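You operate a simulated robot arm through the tools that you are given. There is no shell and no other tool.

Carry out the task below with a simulated robot arm. There is one attempt and no reset: what you move stays moved.

Task
Grease the bare end of the short rail, then run the bench stop to 30 cm.
Fine: use the wooden pad and the grease tin, pad back after; free the rail lever and leave it free. Set down upright: wooden pad. A coat counts when it lies all over at full strength: go over it till it gets no stronger.

The check looks at the end state, three seconds after you hand in, the way a careful person would. Anything else that was tipped, shoved, dropped, spilled or broken makes it a failure.

Robot
A 6-joint arm with a four-finger gripper, fixed in place. Base frame: the origin is on the floor under the middle of its stand, x ahead of it, y to its left, z up; the work surface is at about z = 840. Lengths are in mm, angles in rad, forces in N, time in s.
It reaches about 1041 mm from its shoulder. Its first joint turns from -2.897 to 2.897 rad. Payload 3.67 kg.
The tool frame sits at the grasp point between the pads (the TCP): z along the fingers, y along the line on which they close. The tips reach 28 mm beyond it. The gripper opens to 112 mm; its body begins 73 mm behind the TCP.
Orientation is that of the tool frame in the base frame, as [roll, pitch, yaw] about the fixed x, y, z axes, in that order (R = Rz(yaw) Ry(pitch) Rx(roll)). With the fingers straight down and closing along the base's y, the tool's x points along the base's -x, its y along +y and its z along -z.

Tools
- The arm moves only by the tool arm_command. Its argument "increments" is a list that holds one entry, the list of rows, each a list of 7 numbers: the shift along the tool's x, y, z in cm, then the turn, a rotation vector about the tool's x, y, z in rad, then the finger opening in cm, from 0 to 11.2. In form: [[[tx, ty, tz, wx, wy, wz, claw], ...]]. A call has 1 to 20 rows; each row shifts and turns the commanded pose from where the row before left it, along the tool's axes as they then stand. A row lasts 0.2 s, in which the tool goes at most 50 mm and 0.15 rad; a call with a longer step from one row to the next is refused whole, and so is a gripper value outside its range. A pose out of reach is approached as far as the arm can. The call stops where the force on the tool passes 60 N (or 10 N more than at its start, if that is more) or the arm is blocked; 0.2 s more then pass. The fingers move at their own pace (about 102.5 mm/s each) and stop on an object; they squeeze with about 31 N. The grip force told is the motor's: it shows also when the fingers shut on nothing. Time passes only in rows, and 0.2 s behind the last, so rows that do not move let the fingers close. The reply holds the time, the measured pose of the TCP, the force on the tool along the base axes, the opening and the grip force, in the units named above and with some noise, with the torque about the TCP (base axes, N m) and any sound that the robot's microphone picked up.
- Cameras (640 x 400 px; columns grow to the right, rows downward): "scene" is fixed at [48.2, 651.7, 1600.3]; the picture's right is [-0.35, -0.94, 0.00], its down [-0.64, 0.24, -0.73] and it looks along [0.68, -0.26, -0.68] (base axes); focal length 320 px, centre (320, 200). "wrist" rides on the gripper at [60, -18, -104] in the tool frame; the picture's right is [0.29, 0.96, 0.00], its down [-0.80, 0.24, -0.55] and it looks along [-0.53, 0.16, 0.83] (tool axes); focal length 234 px, centre (320, 200). There is no depth. A picture from a camera that has moved, and an enlarged one, comes with that camera's place and axes in the base frame and with its lens.
- camera(camera): a new picture of that camera. No time passes.
- close_up(camera, box): a new picture of the part [left, top, right, bottom] of that camera's present view, enlarged. No time passes.
- close_job(): hands the job in; it is judged then, once.

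Nothing tells you positions but the pictures and the camera data. Unless the task says otherwise, let go and move clear before handing in.

The tools are called after "Call:" as name(argument=value, ...) on one line, values as JSON. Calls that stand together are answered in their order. arm_command: Moves the arm, as the interface text tells. Its arguments: {"type":"object","properties":{"increments":{"type":"array","items":{"type":"array","items":{"type":"array","items":{"type":"number"}}}}},"required":["increments"]} The other tools are called the same way: camera (camera) takes a picture; close_up (camera, box) takes an enlarged picture of a part of a camera's view; close_job () hands the job in.

At the start:

```text
t: 0.0
ee_pos: [531.0, 324.4, 1231.2]
tool_rot: [3.141, 0.0, 3.141]
contact_force: [1.1, 0.4, 0.1]
moment: [-0.02, 0.02, -0.02]
width: 111.7
finger_force: 0.1
```

scene: 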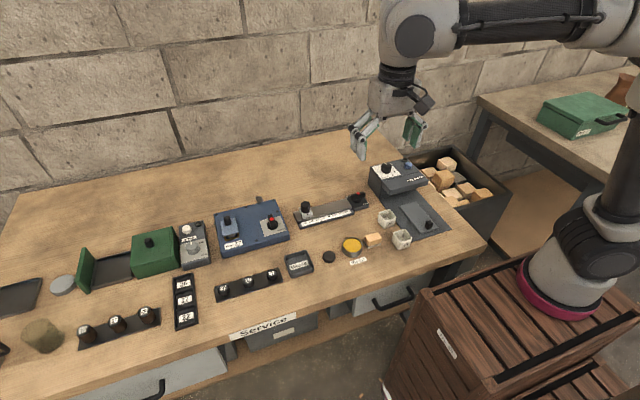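
wrist: 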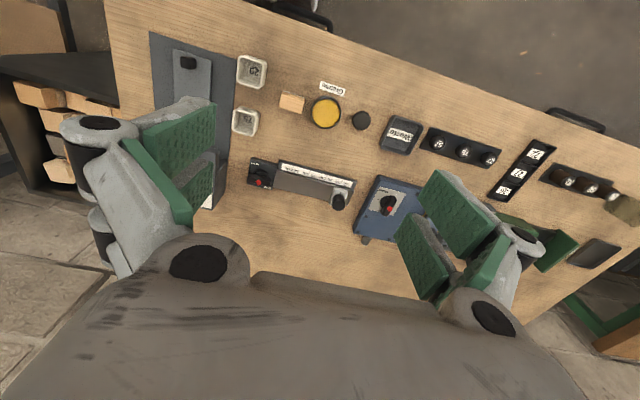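

I see a bench with several devices: a short rail with a scale near the middle, a yellow grease tin with a wooden pad beside it, and a grey slide unit on the right. I'll enlarge the views first to identify the rail, the lever, the bench stop and the pad.

Call:
close_up(camera="scene", box=[280, 150, 460, 270])

Call:
close_up(camera="scene", box=[130, 190, 310, 310])

Call:
close_up(camera="wrist", box=[220, 40, 440, 240])

Call:
close_up(camera="scene", box=[0, 230, 210, 370])

```text
3.33 times, centred on (370, 210) of scene
camera zoom: at [48.2, 651.7, 1600.3], right [-0.35, -0.94, 0.0], down [-0.64, 0.24, -0.73], along [0.68, -0.26, -0.68], focal length 1068 px, centre (153, 167)
```

zoom: 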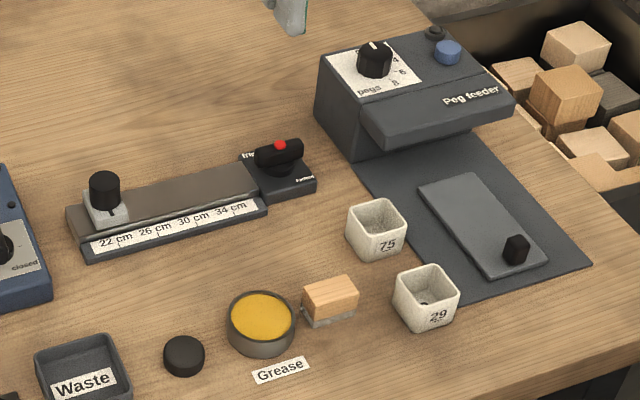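

```text
3.33 times, centred on (220, 250) of scene
camera zoom: at [48.2, 651.7, 1600.3], right [-0.35, -0.94, 0.0], down [-0.64, 0.24, -0.73], along [0.68, -0.26, -0.68], focal length 1068 px, centre (653, 33)
```

zoom: 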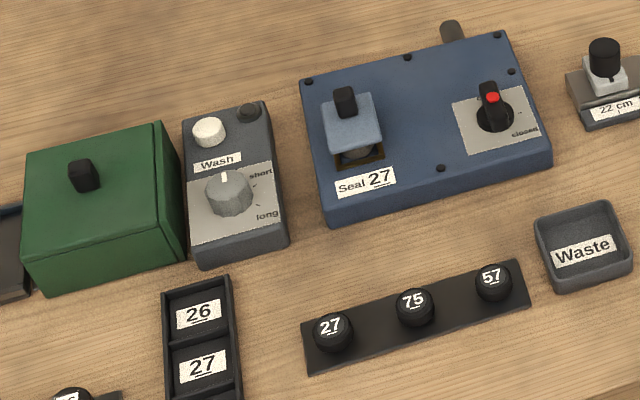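

```text
2.00 times, centred on (330, 140) of wrist
camera zoom: at [470.7, 305.4, 1335.5], right [-0.29, 0.96, 0.0], down [0.8, 0.24, 0.55], along [0.53, 0.16, -0.83], focal length 468 px, centre (300, 320)
```

zoom: 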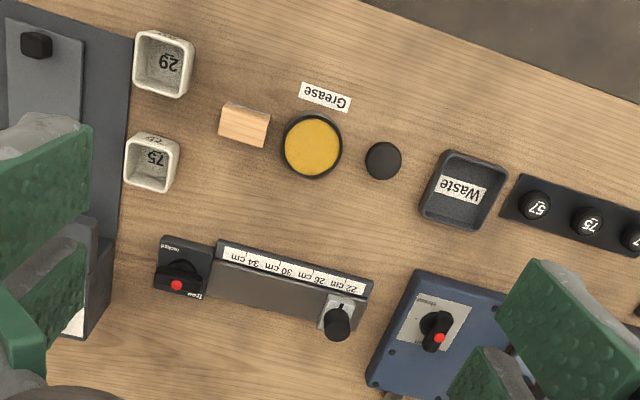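

```text
2.86 times, centred on (105, 300) of scene
camera zoom: at [48.2, 651.7, 1600.3], right [-0.35, -0.94, 0.0], down [-0.64, 0.24, -0.73], along [0.68, -0.26, -0.68], focal length 916 px, centre (934, -86)
```

zoom: 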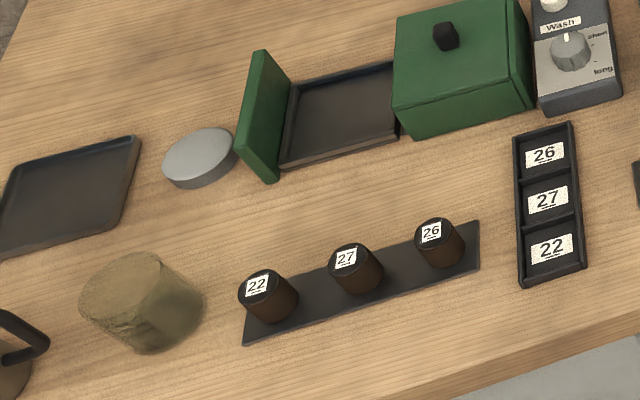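

The scale rail lies roughly along y near x≈760, y≈250–440, with a black lever at the 34 cm end and a stop with a knob at 22 cm. I'll bring the wrist camera closer to read the lever labels and see the rail and pad.

Call:
arm_command(increments=[[[-1.71, -0.15, 2.94, 0, 0, 0, 11.2], [-1.71, -0.15, 2.94, 0, 0, 0, 11.2], [-1.71, -0.15, 2.94, 0, 0, 0, 11.2], [-1.71, -0.15, 2.94, 0, 0, 0, 11.2], [-1.71, -0.15, 2.94, 0, 0, 0, 11.2], [-1.71, -0.15, 2.94, 0, 0, 0, 11.2], [-1.71, -0.15, 2.94, 0, 0, 0, 11.2], [-1.71, -0.15, 2.94, 0, 0, 0, 11.2]]])

Call:
camera(camera="wrist")

Call:
close_up(camera="wrist", box=[160, 120, 480, 320])

```text
t: 1.8
ee_pos: [666.6, 312.3, 996.5]
tool_rot: [3.14, 0.0, -3.141]
contact_force: [-1.0, -0.1, 0.1]
moment: [0.0, -0.06, -0.04]
width: 112.0
finger_force: 0.0
```

```text
taken
camera wrist: at [607.3, 293.7, 1099.8], right [-0.29, 0.96, 0.0], down [0.8, 0.24, 0.55], along [0.53, 0.16, -0.83], focal length 234 px, centre (320, 200)
```

wrist: 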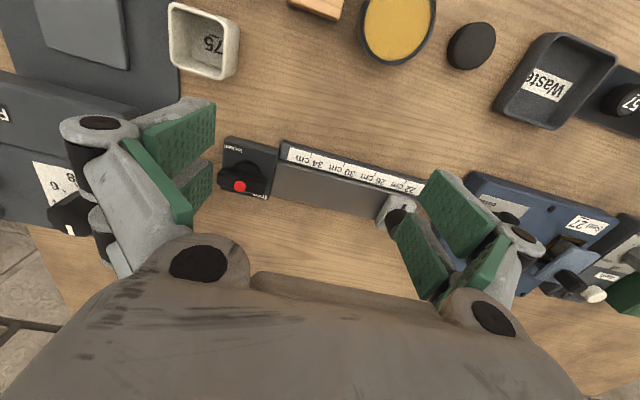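

```text
2.00 times, centred on (320, 220) of wrist
camera zoom: at [607.3, 293.7, 1099.8], right [-0.29, 0.96, 0.0], down [0.8, 0.24, 0.55], along [0.53, 0.16, -0.83], focal length 468 px, centre (320, 160)
```

zoom: 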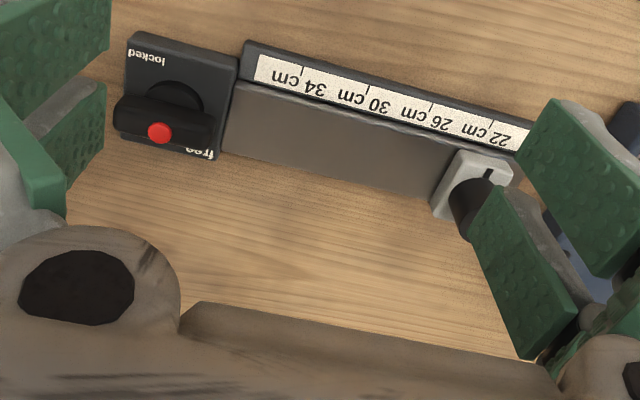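

The lever sits on a black plate with "locked" and "free" labels, and the stop sits at the 22 end. I'll enlarge the lever and the stop from here.

Call:
close_up(camera="wrist", box=[205, 120, 301, 210])

Call:
close_up(camera="scene", box=[285, 175, 385, 237])

Call:
close_up(camera="scene", box=[320, 200, 420, 262])

```text
4.44 times, centred on (253, 165) of wrist
camera zoom: at [607.3, 293.7, 1099.8], right [-0.29, 0.96, 0.0], down [0.8, 0.24, 0.55], along [0.53, 0.16, -0.83], focal length 1041 px, centre (618, 356)
```

zoom: 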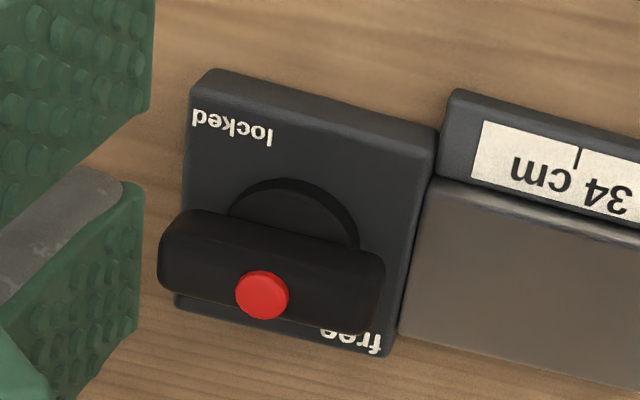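

```text
6.40 times, centred on (335, 206) of scene
camera zoom: at [48.2, 651.7, 1600.3], right [-0.35, -0.94, 0.0], down [-0.64, 0.24, -0.73], along [0.68, -0.26, -0.68], focal length 2051 px, centre (224, 162)
```

zoom: 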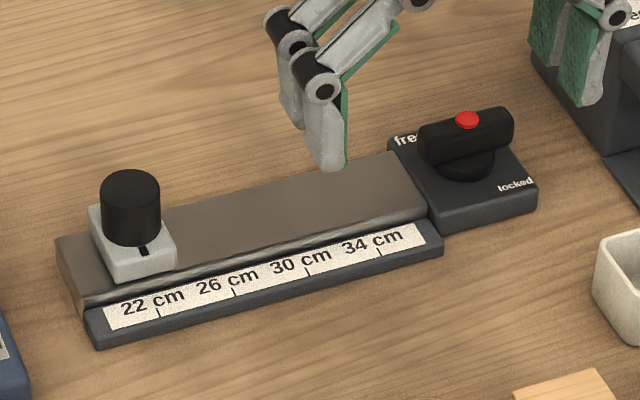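

```text
6.40 times, centred on (370, 231) of scene
camera zoom: at [48.2, 651.7, 1600.3], right [-0.35, -0.94, 0.0], down [-0.64, 0.24, -0.73], along [0.68, -0.26, -0.68], focal length 2051 px, centre (0, 2)
```

zoom: 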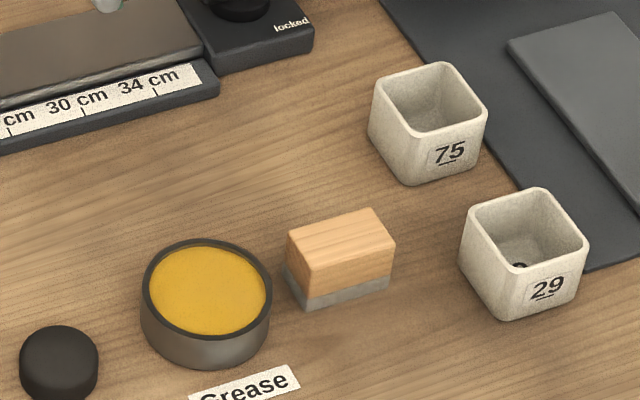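

The rail lever is a bar with a red dot on a round base, and it's not yet clear which end points. I'll enlarge both the rail lever and the similar Seal lever to compare them.

Call:
close_up(camera="scene", box=[340, 180, 372, 212])

Call:
close_up(camera="scene", box=[250, 205, 300, 242])

Call:
close_up(camera="scene", box=[360, 150, 440, 200])

```text
12.50 times, centred on (356, 196) of scene
camera zoom: at [48.2, 651.7, 1600.3], right [-0.35, -0.94, 0.0], down [-0.64, 0.24, -0.73], along [0.68, -0.26, -0.68], focal length 4006 px, centre (-130, 250)
```

zoom: 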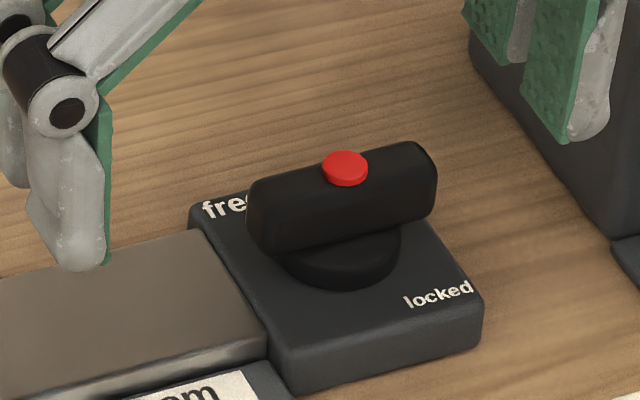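

```text
10.81 times, centred on (275, 224) of scene
camera zoom: at [48.2, 651.7, 1600.3], right [-0.35, -0.94, 0.0], down [-0.64, 0.24, -0.73], along [0.68, -0.26, -0.68], focal length 3465 px, centre (806, -54)
```

zoom: 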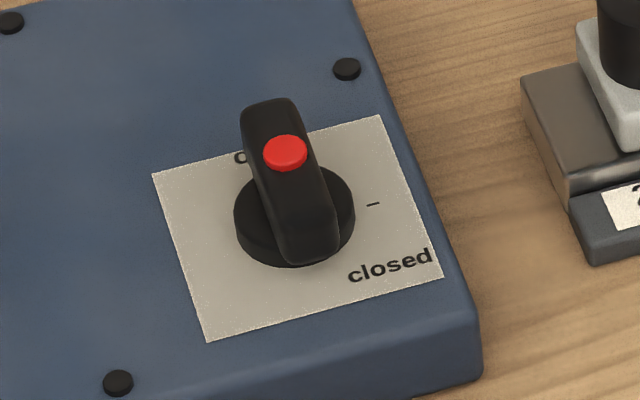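

```text
8.00 times, centred on (400, 175) of scene
camera zoom: at [48.2, 651.7, 1600.3], right [-0.35, -0.94, 0.0], down [-0.64, 0.24, -0.73], along [0.68, -0.26, -0.68], focal length 2564 px, centre (-320, 400)
```

zoom: 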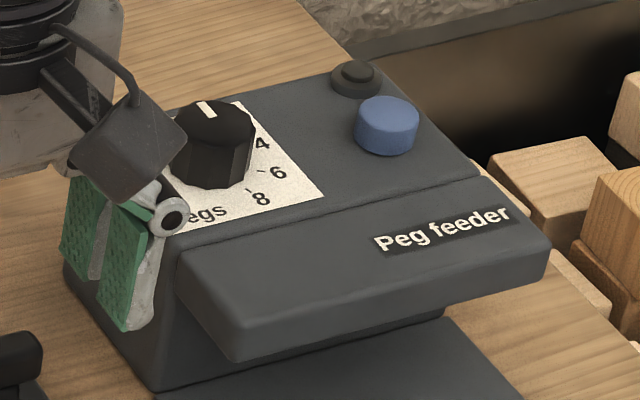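

The Seal lever shows the pattern: the bar along x is open and the bar toward −y is closed. So the rail lever, now along y, reads as "locked", and a 90° turn should free it. Next I'll look closely at the pad and the tin.

Call:
arm_command(increments=[[[3.36, -1.04, 0.8, 0, 0, 0, 11.2], [3.36, -1.04, 0.8, 0, 0, 0, 11.2], [3.36, -1.04, 0.8, 0, 0, 0, 11.2], [3.36, -1.04, 0.8, 0, 0, 0, 11.2], [3.36, -1.04, 0.8, 0, 0, 0, 11.2], [0, 0, 0, 0, 0, 0, 11.2]]])

Call:
camera(camera="wrist")

Call:
close_up(camera="wrist", box=[220, 120, 420, 245])

Call:
camera(camera="scene")

Call:
close_up(camera="scene", box=[285, 170, 385, 232])

```text
t: 3.2
ee_pos: [498.1, 259.8, 955.5]
tool_rot: [3.141, 0.001, -3.141]
contact_force: [0.1, -0.1, -0.1]
moment: [0.02, 0.0, -0.03]
width: 112.0
finger_force: 0.0
```

```text
taken
camera wrist: at [438.4, 241.7, 1059.7], right [-0.29, 0.96, 0.0], down [0.8, 0.24, 0.55], along [0.53, 0.16, -0.83], focal length 234 px, centre (320, 200)
```

wrist: 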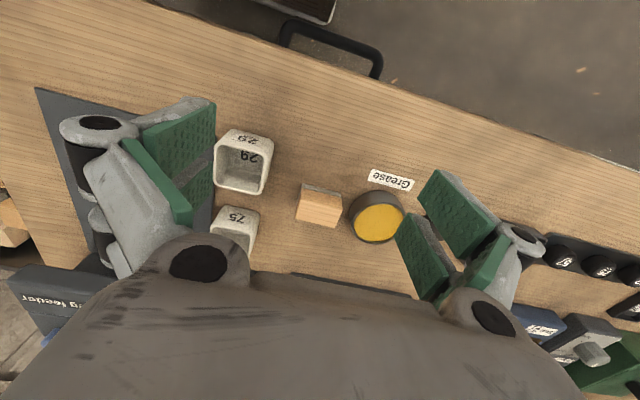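

```text
3.20 times, centred on (320, 182) of wrist
camera zoom: at [438.4, 241.7, 1059.7], right [-0.29, 0.96, 0.0], down [0.8, 0.24, 0.55], along [0.53, 0.16, -0.83], focal length 749 px, centre (320, 256)
```

zoom: 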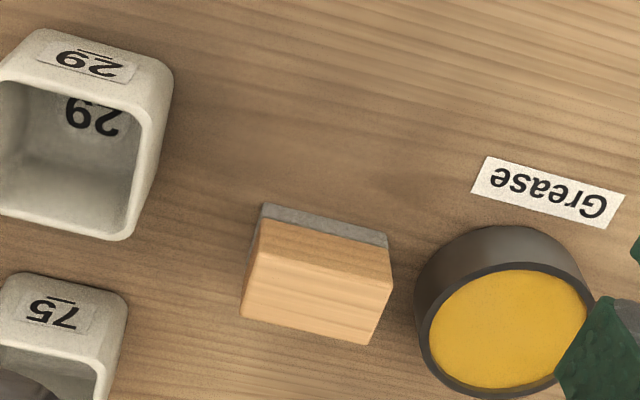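

```text
taken
```

scene: 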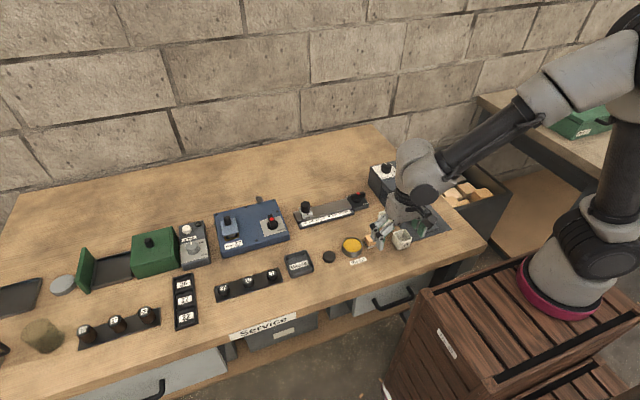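

```text
6.40 times, centred on (335, 201) of scene
camera zoom: at [48.2, 651.7, 1600.3], right [-0.35, -0.94, 0.0], down [-0.64, 0.24, -0.73], along [0.68, -0.26, -0.68], focal length 2051 px, centre (224, 194)
```

zoom: 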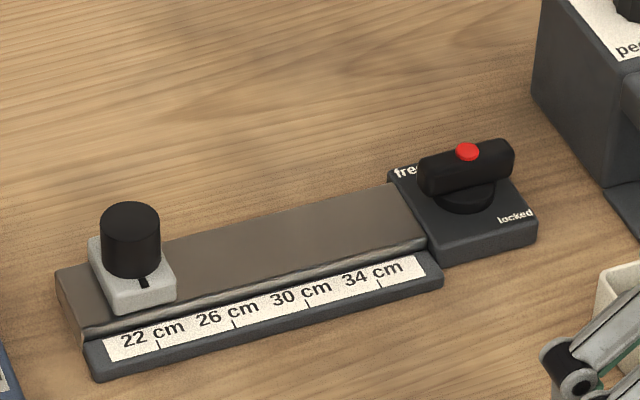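

I can see the pad (about 40×25 mm, wood over a grey felt sole) beside the full tin. I want to know the finger geometry before gripping, so I'll enlarge the fingers.

Call:
close_up(camera="wrist", box=[40, 80, 260, 300])

Call:
close_up(camera="scene", box=[350, 180, 450, 262])

```text
1.82 times, centred on (150, 190) of wrist
camera zoom: at [438.4, 241.7, 1059.7], right [-0.29, 0.96, 0.0], down [0.8, 0.24, 0.55], along [0.53, 0.16, -0.83], focal length 426 px, centre (629, 218)
```

zoom: 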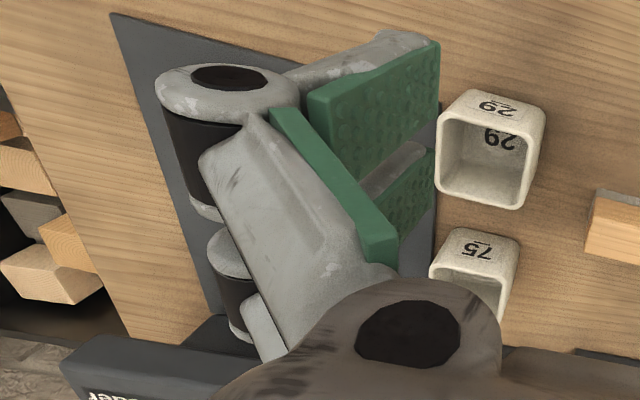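

```text
4.88 times, centred on (400, 221) of scene
camera zoom: at [48.2, 651.7, 1600.3], right [-0.35, -0.94, 0.0], down [-0.64, 0.24, -0.73], along [0.68, -0.26, -0.68], focal length 1564 px, centre (-70, 98)
```

zoom: 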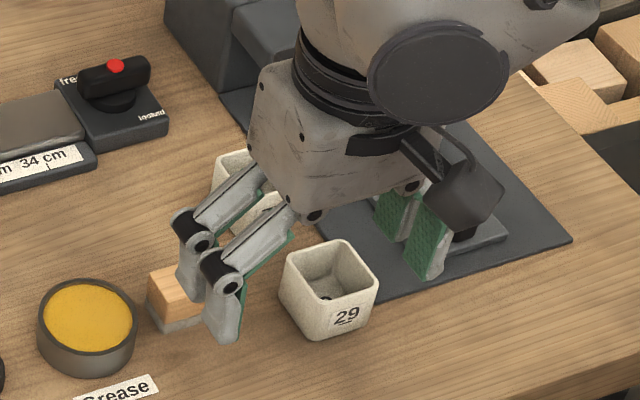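

The pad's lower near edge comes out at about x≈562, y≈259–304, and the finger pads span roughly ±25 mm along tool x. I'll zoom in further on the pad and tin for exact heights.

Call:
close_up(camera="wrist", box=[285, 175, 349, 235])

Call:
close_up(camera="wrist", box=[335, 165, 425, 250])

Call:
close_up(camera="scene", box=[335, 225, 390, 262])

```text
6.67 times, centred on (317, 205) of wrist
camera zoom: at [438.4, 241.7, 1059.7], right [-0.29, 0.96, 0.0], down [0.8, 0.24, 0.55], along [0.53, 0.16, -0.83], focal length 1561 px, centre (340, 167)
```

zoom: 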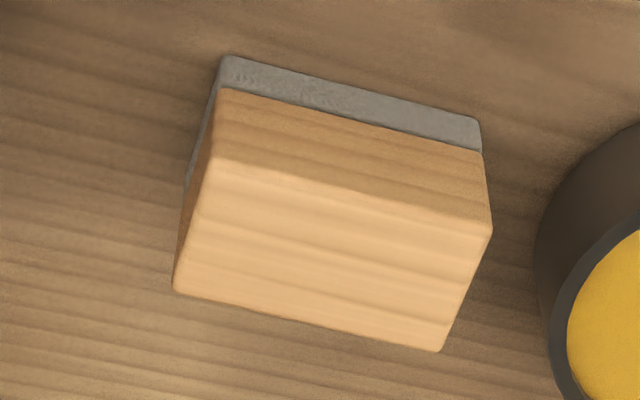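

```text
4.71 times, centred on (380, 208) of wrist
camera zoom: at [438.4, 241.7, 1059.7], right [-0.29, 0.96, 0.0], down [0.8, 0.24, 0.55], along [0.53, 0.16, -0.83], focal length 1102 px, centre (38, 165)
```

zoom: 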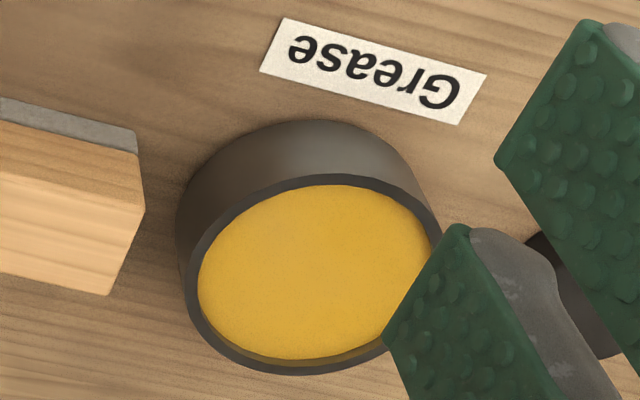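

```text
10.81 times, centred on (362, 244) of scene
camera zoom: at [48.2, 651.7, 1600.3], right [-0.35, -0.94, 0.0], down [-0.64, 0.24, -0.73], along [0.68, -0.26, -0.68], focal length 3465 px, centre (-140, -270)
```

zoom: 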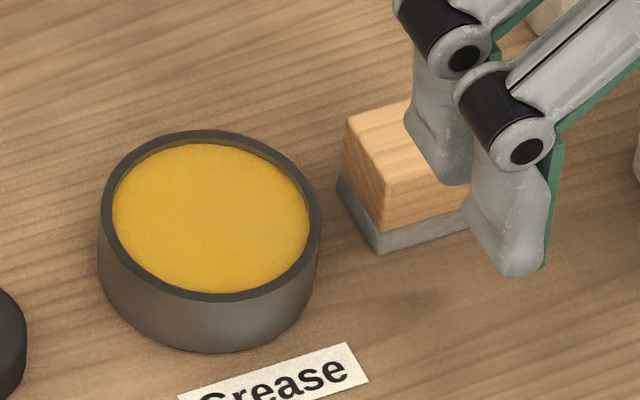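

I place the pad centre near (574.5, 281, bottom 840) at about 25×44×31 mm, and the tin centre near (573, 347) with its rim at about 864. I take the lever centre to be about (747, 250) with its top near 888. Next I'll turn the tool 90° so the fingers close along x, and look down the rail.

Call:
arm_command(increments=[[[0, 0, -2, 0, 0, 0, 11.2], [0, 0, -2, 0, 0, 0, 11.2], [0, 0, 0, 0, 0, 0.1428, 11.2], [0, 0, 0, 0, 0, 0.1428, 11.2], [0, 0, 0, 0, 0, 0.1428, 11.2], [0, 0, 0, 0, 0, 0.1428, 11.2], [0, 0, 0, 0, 0, 0.1428, 11.2], [0, 0, 0, 0, 0, 0.1428, 11.2], [0, 0, 0, 0, 0, 0.1428, 11.2], [0, 0, 0, 0, 0, 0.1428, 11.2], [0, 0, 0, 0, 0, 0.1428, 11.2], [0, 0, 0, 0, 0, 0.1428, 11.2], [0, 0, 0, 0, 0, 0.1428, 11.2], [0, 0, 0, 0, 0, 0, 5.0]]])

Call:
camera(camera="wrist")

```text
t: 6.2
ee_pos: [498.9, 261.0, 996.2]
tool_rot: [-3.141, 0.001, 1.571]
contact_force: [-0.5, -0.6, -1.0]
moment: [-0.02, 0.01, 0.04]
width: 50.1
finger_force: 0.0
```

```text
taken
camera wrist: at [481.4, 319.3, 1100.3], right [0.96, 0.29, 0.0], down [0.24, -0.8, 0.55], along [0.16, -0.53, -0.83], focal length 234 px, centre (320, 200)
```

wrist: 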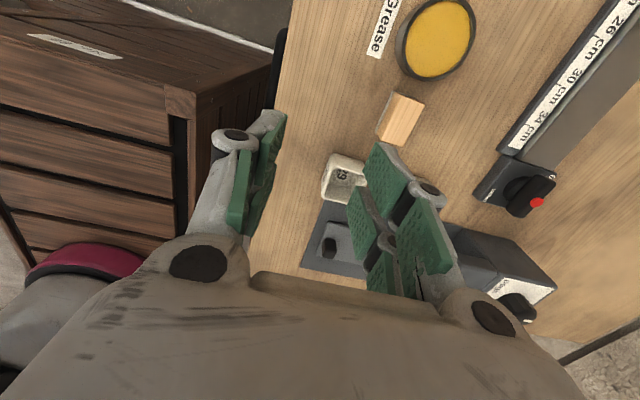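

The tool is turned and the fingers are at 50 mm. Now I'll move over the rail and look along it toward the lever.

Call:
arm_command(increments=[[[2.18, 3.67, 0, 0, 0, 0, 5.0], [2.18, 3.67, 0, 0, 0, 0, 5.0], [2.18, 3.67, 0, 0, 0, 0, 5.0], [2.18, 3.67, 0, 0, 0, 0, 5.0], [2.18, 3.67, 0, 0, 0, 0, 5.0], [2.18, 3.67, 0, 0, 0, 0, 5.0], [0, 0, 0, 0, 0, 0, 5.0]]])

Call:
camera(camera="wrist")

Call:
close_up(camera="wrist", box=[240, 60, 440, 240])

```text
t: 7.8
ee_pos: [719.3, 391.1, 996.0]
tool_rot: [-3.141, 0.0, 1.574]
contact_force: [-0.6, -0.9, 0.2]
moment: [-0.03, -0.01, 0.0]
width: 50.1
finger_force: 0.1
```

```text
taken
camera wrist: at [701.6, 450.2, 1100.1], right [0.96, 0.29, 0.0], down [0.24, -0.8, 0.55], along [0.16, -0.53, -0.83], focal length 234 px, centre (320, 200)
```

wrist: 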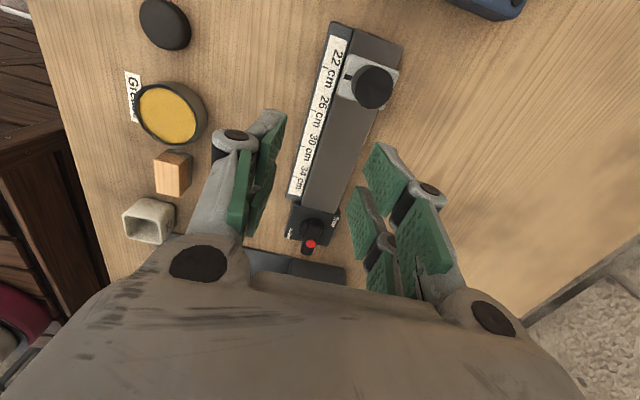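

```text
2.22 times, centred on (340, 150) of wrist
camera zoom: at [701.6, 450.2, 1100.1], right [0.96, 0.29, 0.0], down [0.24, -0.8, 0.55], along [0.16, -0.53, -0.83], focal length 520 px, centre (276, 311)
```

zoom: 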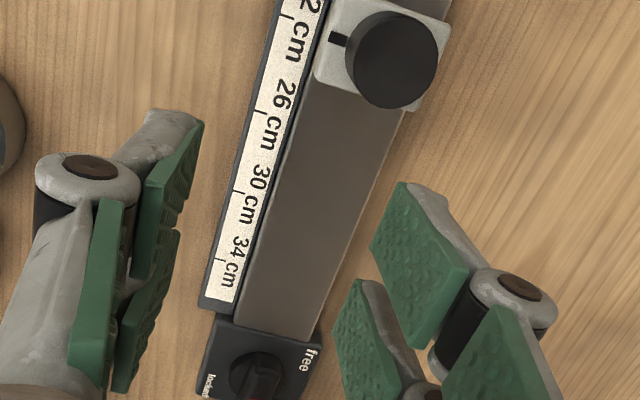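

The rail shows as a bare grey-brown strip from about x 729 to 772, running along y from the stop at 22 cm to the lever plate at y≈280. I'll zoom on the lever and the stop from this viewpoint.

Call:
close_up(camera="wrist", box=[270, 180, 360, 260])

Call:
close_up(camera="wrist", box=[300, 15, 420, 125])

Call:
close_up(camera="wrist", box=[270, 90, 390, 210])

```text
5.00 times, centred on (315, 220) of wrist
camera zoom: at [701.6, 450.2, 1100.1], right [0.96, 0.29, 0.0], down [0.24, -0.8, 0.55], along [0.16, -0.53, -0.83], focal length 1171 px, centre (345, 100)
```

zoom: 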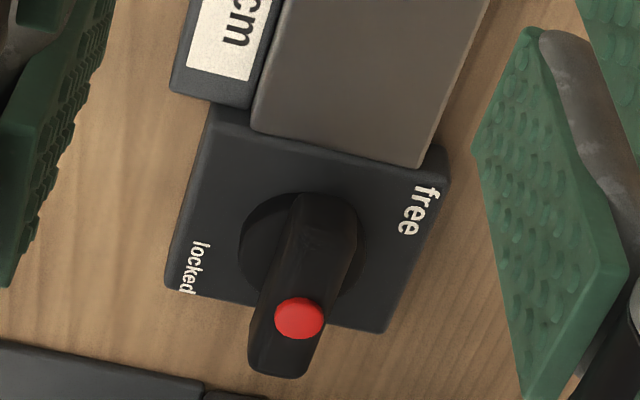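

```text
3.64 times, centred on (360, 70) of wrist
camera zoom: at [701.6, 450.2, 1100.1], right [0.96, 0.29, 0.0], down [0.24, -0.8, 0.55], along [0.16, -0.53, -0.83], focal length 852 px, centre (174, 673)
```

zoom: 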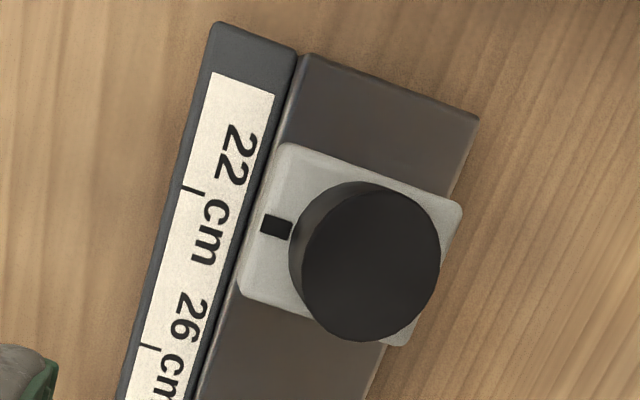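

```text
3.33 times, centred on (330, 150) of wrist
camera zoom: at [701.6, 450.2, 1100.1], right [0.96, 0.29, 0.0], down [0.24, -0.8, 0.55], along [0.16, -0.53, -0.83], focal length 781 px, centre (287, 367)
```

zoom: 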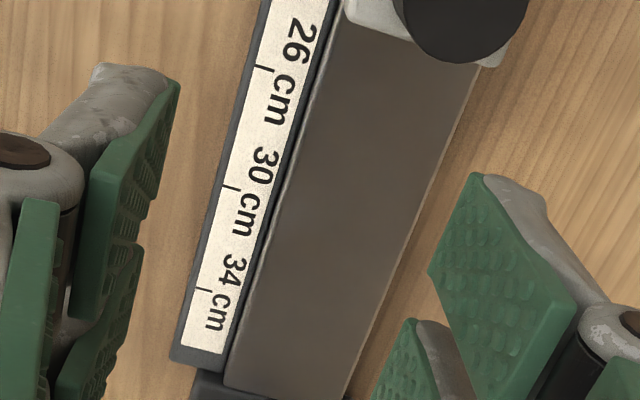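

Triangulating the red dot from two views puts the lever centre at (750.5, 249) with its top near z 886 and a bar about 15 mm wide. I'll move above it with the fingers straddling the bar, and check before going down.

Call:
arm_command(increments=[[[-3.55, 0.78, 0, 0, 0, 0, 5.0], [-3.55, 0.78, 0, 0, 0, 0, 5.0], [-3.55, 0.78, 0, 0, 0, 0, 5.0], [-3.55, 0.78, 0, 0, 0, 0, 5.0], [0, 0, 2.3, 0, 0, 0, 5.0], [0, 0, 2.3, 0, 0, 0, 5.0], [0, 0, 0, 0, 0, 0, 5.0]]])

Call:
camera(camera="wrist")

Call:
close_up(camera="wrist", box=[240, 90, 440, 240])

Call:
close_up(camera="scene", box=[300, 140, 420, 220])

```text
t: 9.4
ee_pos: [750.9, 248.3, 949.9]
tool_rot: [3.141, 0.001, 1.571]
contact_force: [0.2, -0.8, 0.9]
moment: [0.02, 0.03, 0.0]
width: 49.9
finger_force: 0.1
```

```text
taken
camera wrist: at [733.2, 308.3, 1054.2], right [0.96, 0.29, 0.0], down [0.24, -0.8, 0.55], along [0.16, -0.53, -0.83], focal length 234 px, centre (320, 200)
```

wrist: 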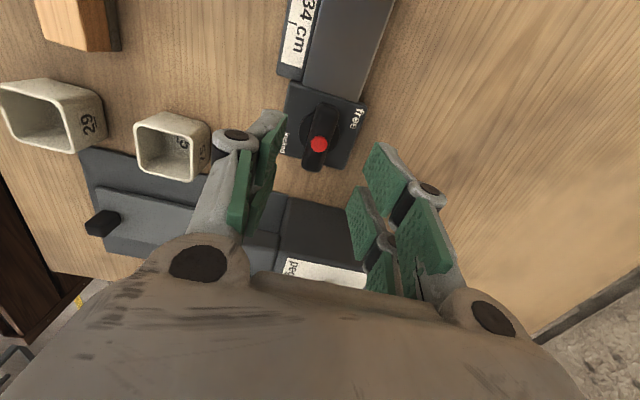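

```text
2.67 times, centred on (340, 165) of wrist
camera zoom: at [733.2, 308.3, 1054.2], right [0.96, 0.29, 0.0], down [0.24, -0.8, 0.55], along [0.16, -0.53, -0.83], focal length 624 px, centre (267, 293)
```

zoom: 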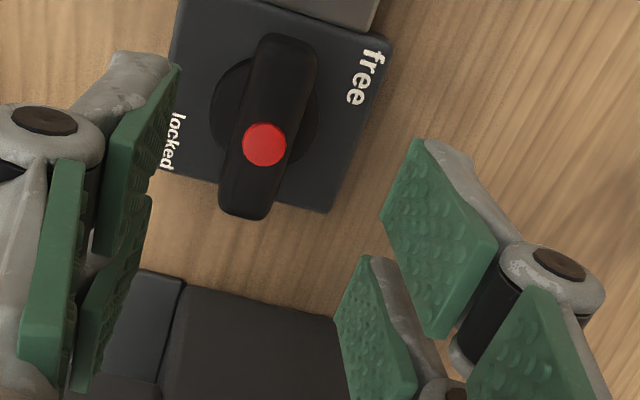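

```text
5.00 times, centred on (360, 180) of scene
camera zoom: at [48.2, 651.7, 1600.3], right [-0.35, -0.94, 0.0], down [-0.64, 0.24, -0.73], along [0.68, -0.26, -0.68], focal length 1602 px, centre (120, 300)
```

zoom: 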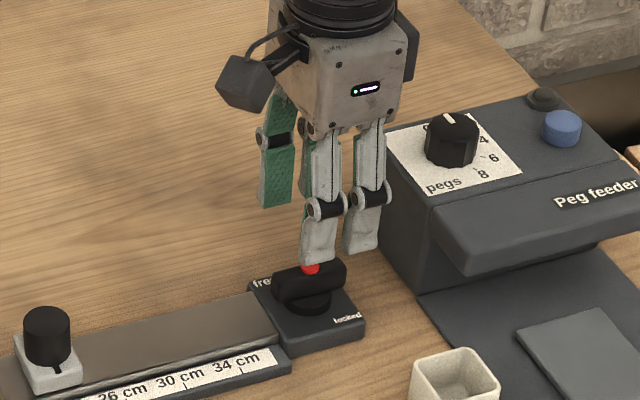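

The bar is centred between the fingers. I'll go down until the tips sit beside the bar, then close loosely around it.

Call:
arm_command(increments=[[[0, 0, 1.8, 0, 0, 0, 5.0], [0, 0, 1.8, 0, 0, 0, 5.0], [0, 0, 1.7, 0, 0, 0, 5.0], [0, 0, 0, 0, 0, 0, 5.0], [0, 0, 0, 0, 0, 0, 2.5], [0, 0, 0, 0, 0, 0, 1.9], [0, 0, 0, 0, 0, 0, 1.9]]])

Call:
camera(camera="wrist")

Call:
close_up(camera="scene", box=[310, 160, 400, 220])

```text
t: 11.0
ee_pos: [751.0, 249.5, 897.0]
tool_rot: [3.141, 0.001, 1.573]
contact_force: [-0.7, -0.3, -0.1]
moment: [-0.01, 0.01, 0.01]
width: 19.3
finger_force: 0.5
```

```text
taken
camera wrist: at [733.4, 308.6, 1000.7], right [0.96, 0.29, 0.0], down [0.24, -0.8, 0.55], along [0.16, -0.53, -0.83], focal length 234 px, centre (320, 200)
```

wrist: 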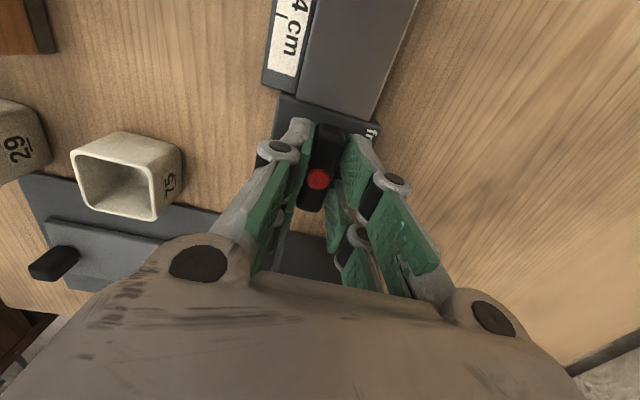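

```text
6.67 times, centred on (355, 190) of scene
camera zoom: at [48.2, 651.7, 1600.3], right [-0.35, -0.94, 0.0], down [-0.64, 0.24, -0.73], along [0.68, -0.26, -0.68], focal length 2137 px, centre (87, 267)
```

zoom: 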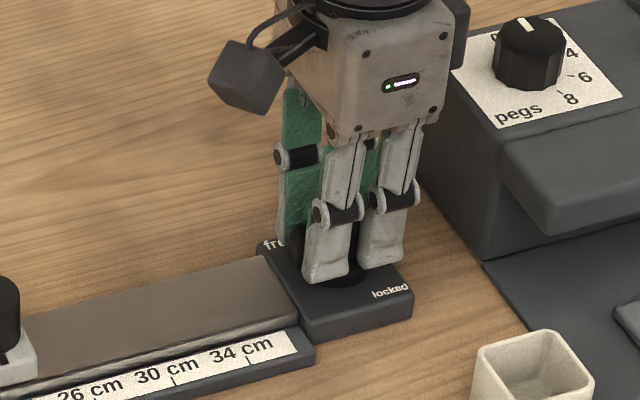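

The bar is between the fingers with a little slack and no load. I'll turn it counter-clockwise (locked → free), starting with a small step while watching the forces.

Call:
arm_command(increments=[[[0, 0, 0, 0, 0, -0.1, 1.9], [0, 0, 0, 0, 0, -0.1, 1.9], [0, 0, 0, 0, 0, -0.1, 1.9], [0, 0, 0, 0, 0, -0.1, 1.9], [0, 0, 0, 0, 0, 0, 1.9]]])

Call:
camera(camera="wrist")

Call:
close_up(camera="scene", box=[310, 160, 400, 220])

```text
t: 12.2
ee_pos: [750.8, 249.2, 897.2]
tool_rot: [-3.142, -0.001, 1.975]
contact_force: [0.5, -0.3, -0.5]
moment: [-0.03, 0.04, -0.02]
width: 19.4
finger_force: 0.3
```

```text
taken
camera wrist: at [710.9, 296.8, 1001.1], right [0.77, 0.64, 0.0], down [0.53, -0.64, 0.55], along [0.35, -0.43, -0.83], focal length 234 px, centre (320, 200)
```

wrist: 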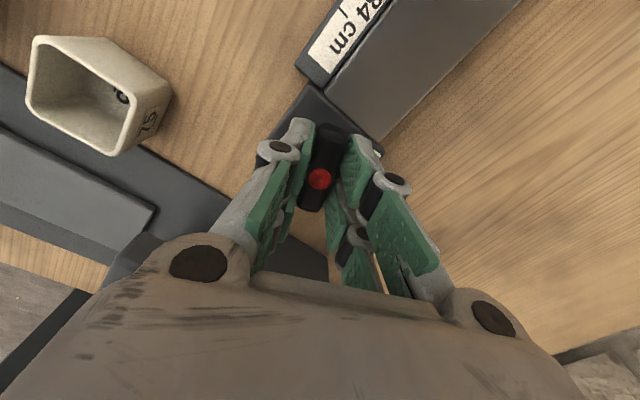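

```text
6.67 times, centred on (355, 190) of scene
camera zoom: at [48.2, 651.7, 1600.3], right [-0.35, -0.94, 0.0], down [-0.64, 0.24, -0.73], along [0.68, -0.26, -0.68], focal length 2137 px, centre (87, 267)
```

zoom: 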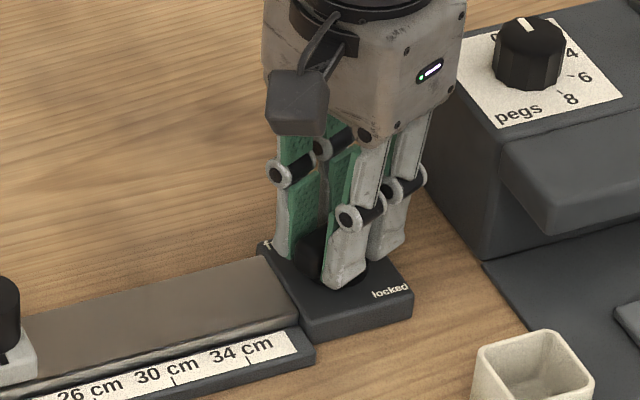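

The lever turns freely with the gripper in this direction. I'll continue to a full quarter turn.

Call:
arm_command(increments=[[[0, 0, 0, 0, 0, -0.1, 1.9], [0, 0, 0, 0, 0, -0.1, 1.9], [0, 0, 0, 0, 0, -0.1, 1.9], [0, 0, 0, 0, 0, -0.1, 1.9], [0, 0, 0, 0, 0, -0.1, 1.9], [0, 0, 0, 0, 0, -0.1, 1.9], [0, 0, 0, 0, 0, -0.1, 1.9], [0, 0, 0, 0, 0, -0.1, 1.9], [0, 0, 0, 0, 0, -0.1, 1.9], [0, 0, 0, 0, 0, -0.1, 1.9], [0, 0, 0, 0, 0, -0.1, 1.9], [0, 0, 0, 0, 0, -0.07, 1.9], [0, 0, 0, 0, 0, 0, 1.9]]])

Call:
camera(camera="wrist")

Call:
close_up(camera="scene", box=[310, 160, 400, 220])

```text
t: 15.0
ee_pos: [749.1, 247.8, 897.4]
tool_rot: [3.141, 0.002, -3.14]
contact_force: [-0.1, 0.1, 0.5]
moment: [-0.03, -0.04, -0.02]
width: 19.1
finger_force: 0.0
```

```text
taken
camera wrist: at [690.5, 230.5, 1000.7], right [-0.29, 0.96, 0.0], down [0.8, 0.24, 0.55], along [0.53, 0.16, -0.83], focal length 234 px, centre (320, 200)
```

wrist: 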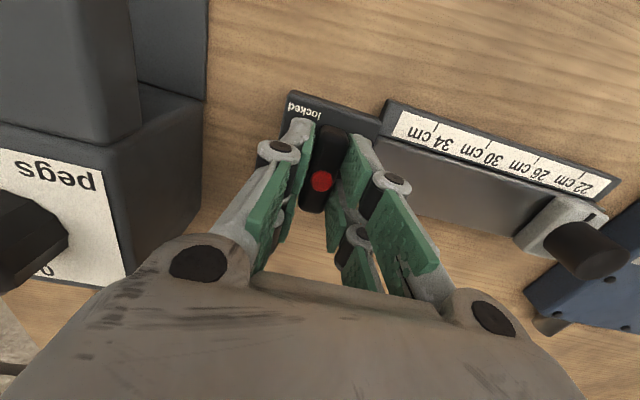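

```text
6.67 times, centred on (355, 190) of scene
camera zoom: at [48.2, 651.7, 1600.3], right [-0.35, -0.94, 0.0], down [-0.64, 0.24, -0.73], along [0.68, -0.26, -0.68], focal length 2137 px, centre (87, 267)
```

zoom: 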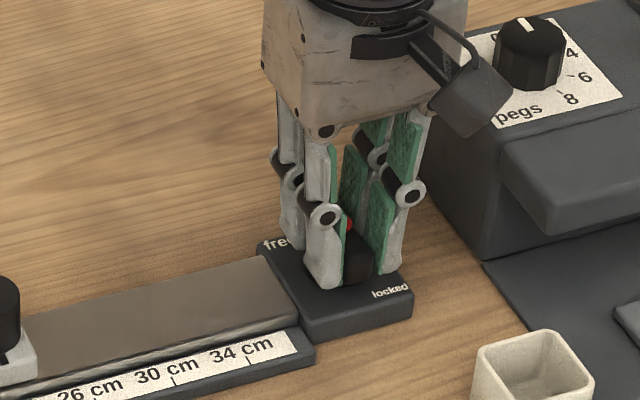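

The bar now lies along x, with no load seen. I'll turn slightly past to take up the slack and see whether there is an end stop.

Call:
arm_command(increments=[[[0, 0, 0, 0, 0, -0.04, 1.9], [0, 0, 0, 0, 0, -0.04, 1.9], [0, 0, 0, 0, 0, 0, 1.9]]])

Call:
arm_command(increments=[[[0, 0, 0, 0, 0, -0.03, 1.9], [0, 0, 0, 0, 0, 0, 1.9]]])

Call:
close_up(camera="wrist", box=[250, 80, 400, 230])

```text
t: 15.8
ee_pos: [749.7, 250.7, 897.2]
tool_rot: [3.139, -0.001, -3.062]
contact_force: [1.3, 4.2, 1.7]
moment: [0.12, -0.04, -0.12]
width: 21.5
finger_force: 2.3
```

```text
t: 16.4
ee_pos: [750.0, 249.7, 897.1]
tool_rot: [3.14, 0.0, -3.032]
contact_force: [2.7, 7.2, 1.3]
moment: [0.21, -0.05, -0.2]
width: 22.7
finger_force: 3.2
```

```text
2.67 times, centred on (325, 155) of wrist
camera zoom: at [693.1, 224.7, 1000.7], right [-0.39, 0.92, 0.0], down [0.77, 0.33, 0.55], along [0.51, 0.22, -0.83], focal length 624 px, centre (307, 320)
```

zoom: 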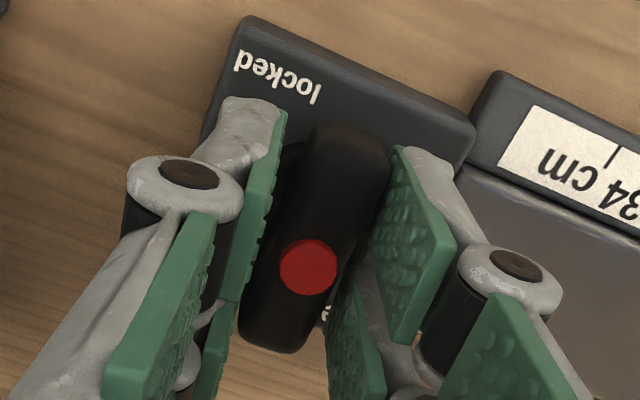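

The lever has met its end stop at a quarter turn, so it is at "free". I'll open the fingers, lift straight up and confirm its position.

Call:
arm_command(increments=[[[0, 0, 0, 0, 0, 0.03, 1.9], [0, 0, 0, 0, 0, 0, 5.0], [0, 0, 0, 0, 0, 0, 5.0], [0, 0, -2, 0, 0, 0, 5.0], [0, 0, -4, 0, 0, 0, 5.0], [0, 0, -4, 0, 0, 0.08, 5.0], [0, 0, 0, 0, 0, 0, 5.0]]])

Call:
close_up(camera="wrist", box=[240, 90, 400, 230])

Call:
camera(camera="wrist")

Call:
close_up(camera="scene", box=[310, 160, 400, 220])

```text
t: 18.0
ee_pos: [750.0, 249.2, 998.1]
tool_rot: [-3.141, -0.001, -3.141]
contact_force: [-0.5, -0.2, -0.8]
moment: [0.0, 0.03, 0.04]
width: 49.8
finger_force: 0.0
```

```text
2.86 times, centred on (320, 160) of wrist
camera zoom: at [691.0, 229.8, 1101.6], right [-0.29, 0.96, 0.0], down [0.8, 0.24, 0.55], along [0.53, 0.16, -0.83], focal length 669 px, centre (320, 314)
```

zoom: 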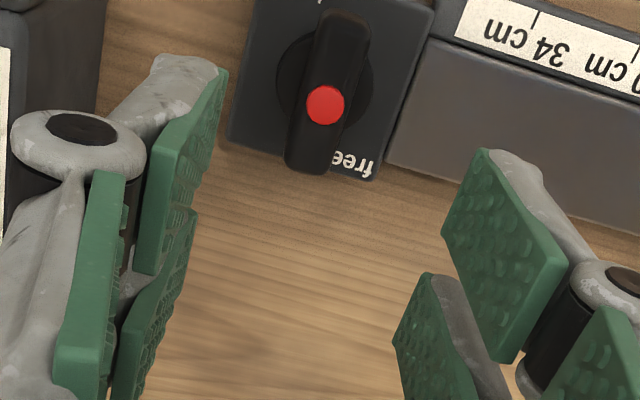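

```text
taken
camera wrist: at [691.0, 229.8, 1101.6], right [-0.29, 0.96, 0.0], down [0.8, 0.24, 0.55], along [0.53, 0.16, -0.83], focal length 234 px, centre (320, 200)
```

wrist: 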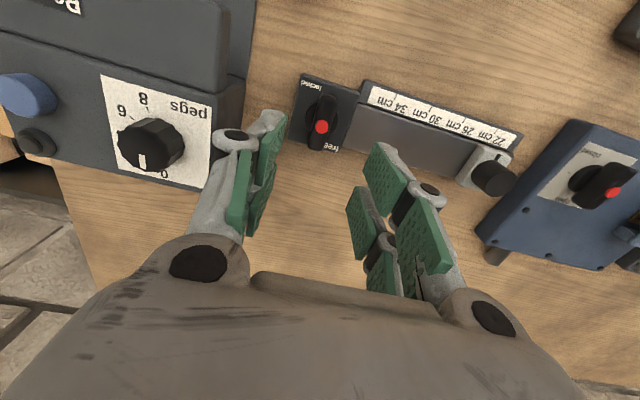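

```text
6.67 times, centred on (355, 190) of scene
camera zoom: at [48.2, 651.7, 1600.3], right [-0.35, -0.94, 0.0], down [-0.64, 0.24, -0.73], along [0.68, -0.26, -0.68], focal length 2137 px, centre (87, 267)
```

zoom: 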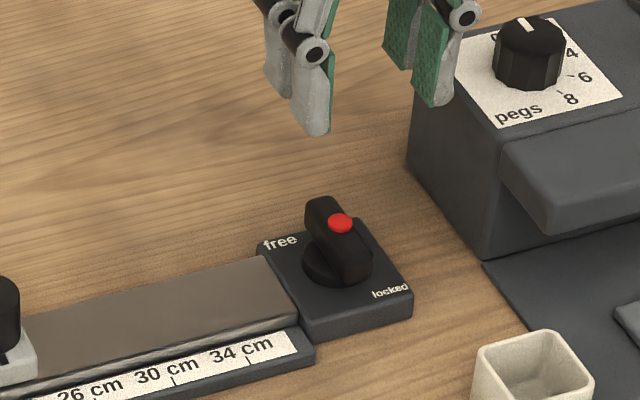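

The lever now stands at "free" with the rail otherwise untouched. Next I'll move above the pad, turn the fingers to close along x, and check the alignment before picking it up.

Call:
arm_command(increments=[[[4.39, 0.8, 0, 0, 0, 0, 5.5], [4.39, 0.8, 0, 0, 0, 0, 5.5], [4.39, 0.8, 0, 0, 0, 0, 5.5], [4.38, 0.8, 0, 0, 0, 0, 5.5], [0, 0, 0, 0, 0, 0.1428, 5.5], [0, 0, 0, 0, 0, 0.1428, 5.5], [0, 0, 0, 0, 0, 0.1428, 5.5], [0, 0, 0, 0, 0, 0.1428, 5.5], [0, 0, 0, 0, 0, 0.1428, 5.5], [0, 0, 0, 0, 0, 0.1428, 5.5], [0, 0, 0, 0, 0, 0.1428, 5.5], [0, 0, 0, 0, 0, 0.1428, 5.5], [0, 0, 0, 0, 0, 0.1428, 5.5], [0, 0, 0, 0, 0, 0.1428, 5.5], [0, 0, 0, 0, 0, 0.1428, 5.5], [0, 0, 2.5, 0, 0, 0, 5.5], [0, 0, 2.5, 0, 0, 0, 5.5], [0, 0, 0, 0, 0, 0, 5.5]]])

Call:
camera(camera="wrist")

Call:
close_up(camera="wrist", box=[260, 50, 420, 190])

```text
t: 21.8
ee_pos: [575.6, 280.1, 947.5]
tool_rot: [-3.141, -0.001, 1.569]
contact_force: [0.6, 0.4, 0.2]
moment: [0.0, 0.0, 0.02]
width: 55.0
finger_force: 0.0
```

```text
taken
camera wrist: at [556.7, 340.0, 1050.9], right [0.96, 0.29, 0.0], down [0.24, -0.8, 0.55], along [0.16, -0.53, -0.83], focal length 234 px, centre (320, 200)
```

wrist: 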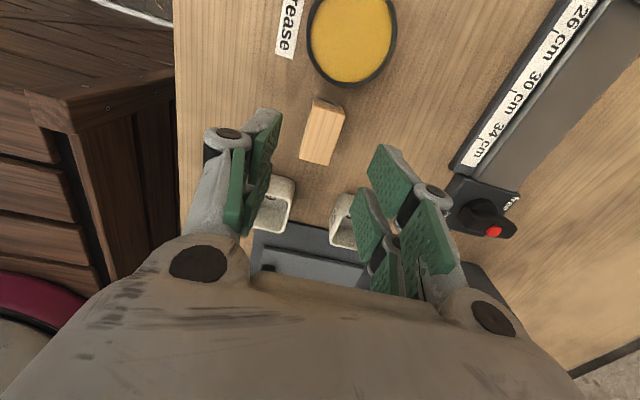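

```text
2.86 times, centred on (340, 120) of wrist
camera zoom: at [556.7, 340.0, 1050.9], right [0.96, 0.29, 0.0], down [0.24, -0.8, 0.55], along [0.16, -0.53, -0.83], focal length 669 px, centre (263, 429)
```

zoom: 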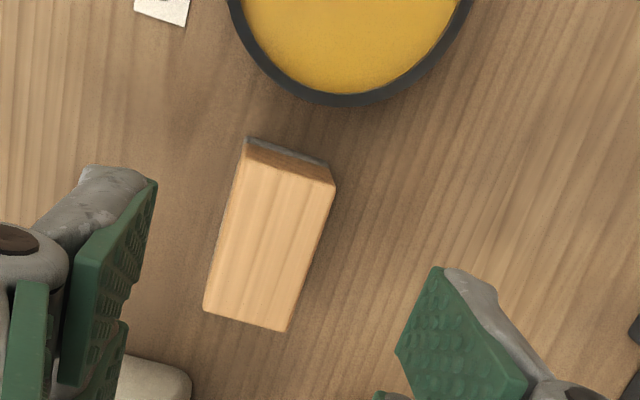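

The pad sits between the fingers, with its centre near (575, 282.5). I'll shift slightly, descend to the wooden part and close.

Call:
arm_command(increments=[[[0.22, 0, 2.0, 0, 0, 0, 5.5], [0, 0, 2.5, 0, 0, 0, 5.5], [0, 0, 2.35, 0, 0, 0, 5.5], [0, 0, 0, 0, 0, 0, 5.5]]])

Call:
camera(camera="wrist")

Call:
close_up(camera="scene", box=[320, 190, 420, 262])

```text
t: 22.8
ee_pos: [575.8, 282.3, 878.1]
tool_rot: [-3.141, 0.0, 1.572]
contact_force: [-0.8, -0.2, 0.2]
moment: [-0.01, -0.03, -0.03]
width: 54.6
finger_force: 0.0
```

```text
taken
camera wrist: at [557.2, 342.7, 981.8], right [0.96, 0.29, 0.0], down [0.24, -0.8, 0.55], along [0.16, -0.53, -0.83], focal length 234 px, centre (320, 200)
```

wrist: 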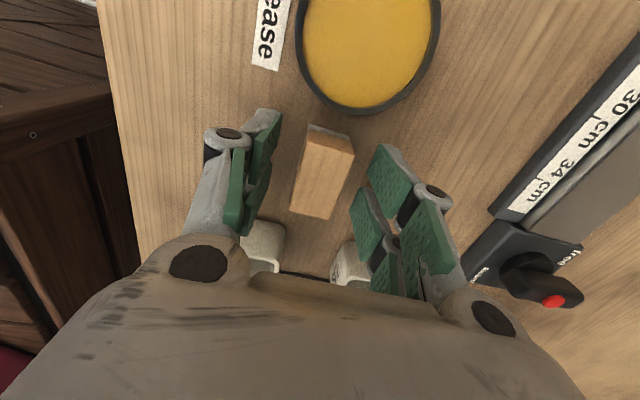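

```text
5.56 times, centred on (370, 226) of scene
camera zoom: at [48.2, 651.7, 1600.3], right [-0.35, -0.94, 0.0], down [-0.64, 0.24, -0.73], along [0.68, -0.26, -0.68], focal length 1781 px, centre (42, 56)
```

zoom: 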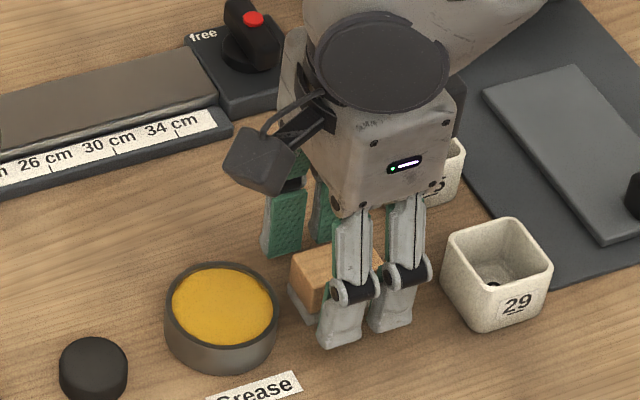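

The fingers straddle the wood cleanly, so I'll close on it.

Call:
arm_command(increments=[[[0, 0, 0, 0, 0, 0, 3.5], [0, 0, 0, 0, 0, 0, 2.0], [0, 0, 0, 0, 0, 0, 1.0], [0, 0, 0, 0, 0, 0, 1.0]]])

Call:
camera(camera="wrist")

Call:
close_up(camera="scene", box=[340, 210, 400, 262])

```text
t: 23.8
ee_pos: [574.7, 283.4, 877.5]
tool_rot: [3.14, 0.0, 1.572]
contact_force: [-0.4, -0.6, -0.2]
moment: [0.03, 0.03, -0.05]
width: 25.3
finger_force: 31.3
```

```text
taken
camera wrist: at [557.2, 342.8, 982.0], right [0.96, 0.29, 0.0], down [0.24, -0.8, 0.55], along [0.16, -0.53, -0.83], focal length 234 px, centre (320, 200)
```

wrist: 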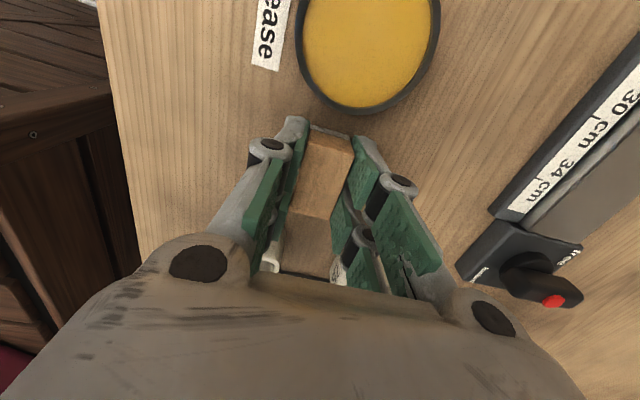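

```text
7.69 times, centred on (370, 236) of scene
camera zoom: at [48.2, 651.7, 1600.3], right [-0.35, -0.94, 0.0], down [-0.64, 0.24, -0.73], along [0.68, -0.26, -0.68], focal length 2466 px, centre (-65, -77)
```

zoom: 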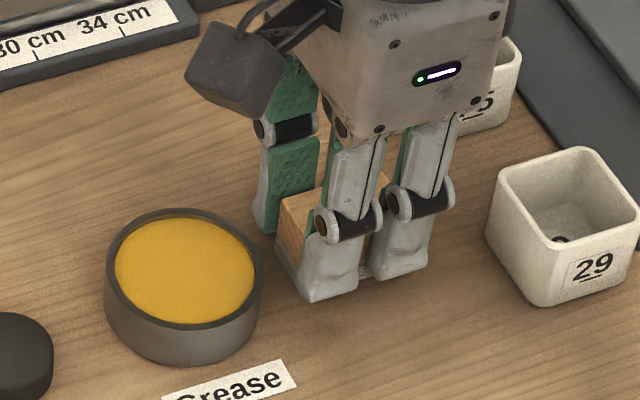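

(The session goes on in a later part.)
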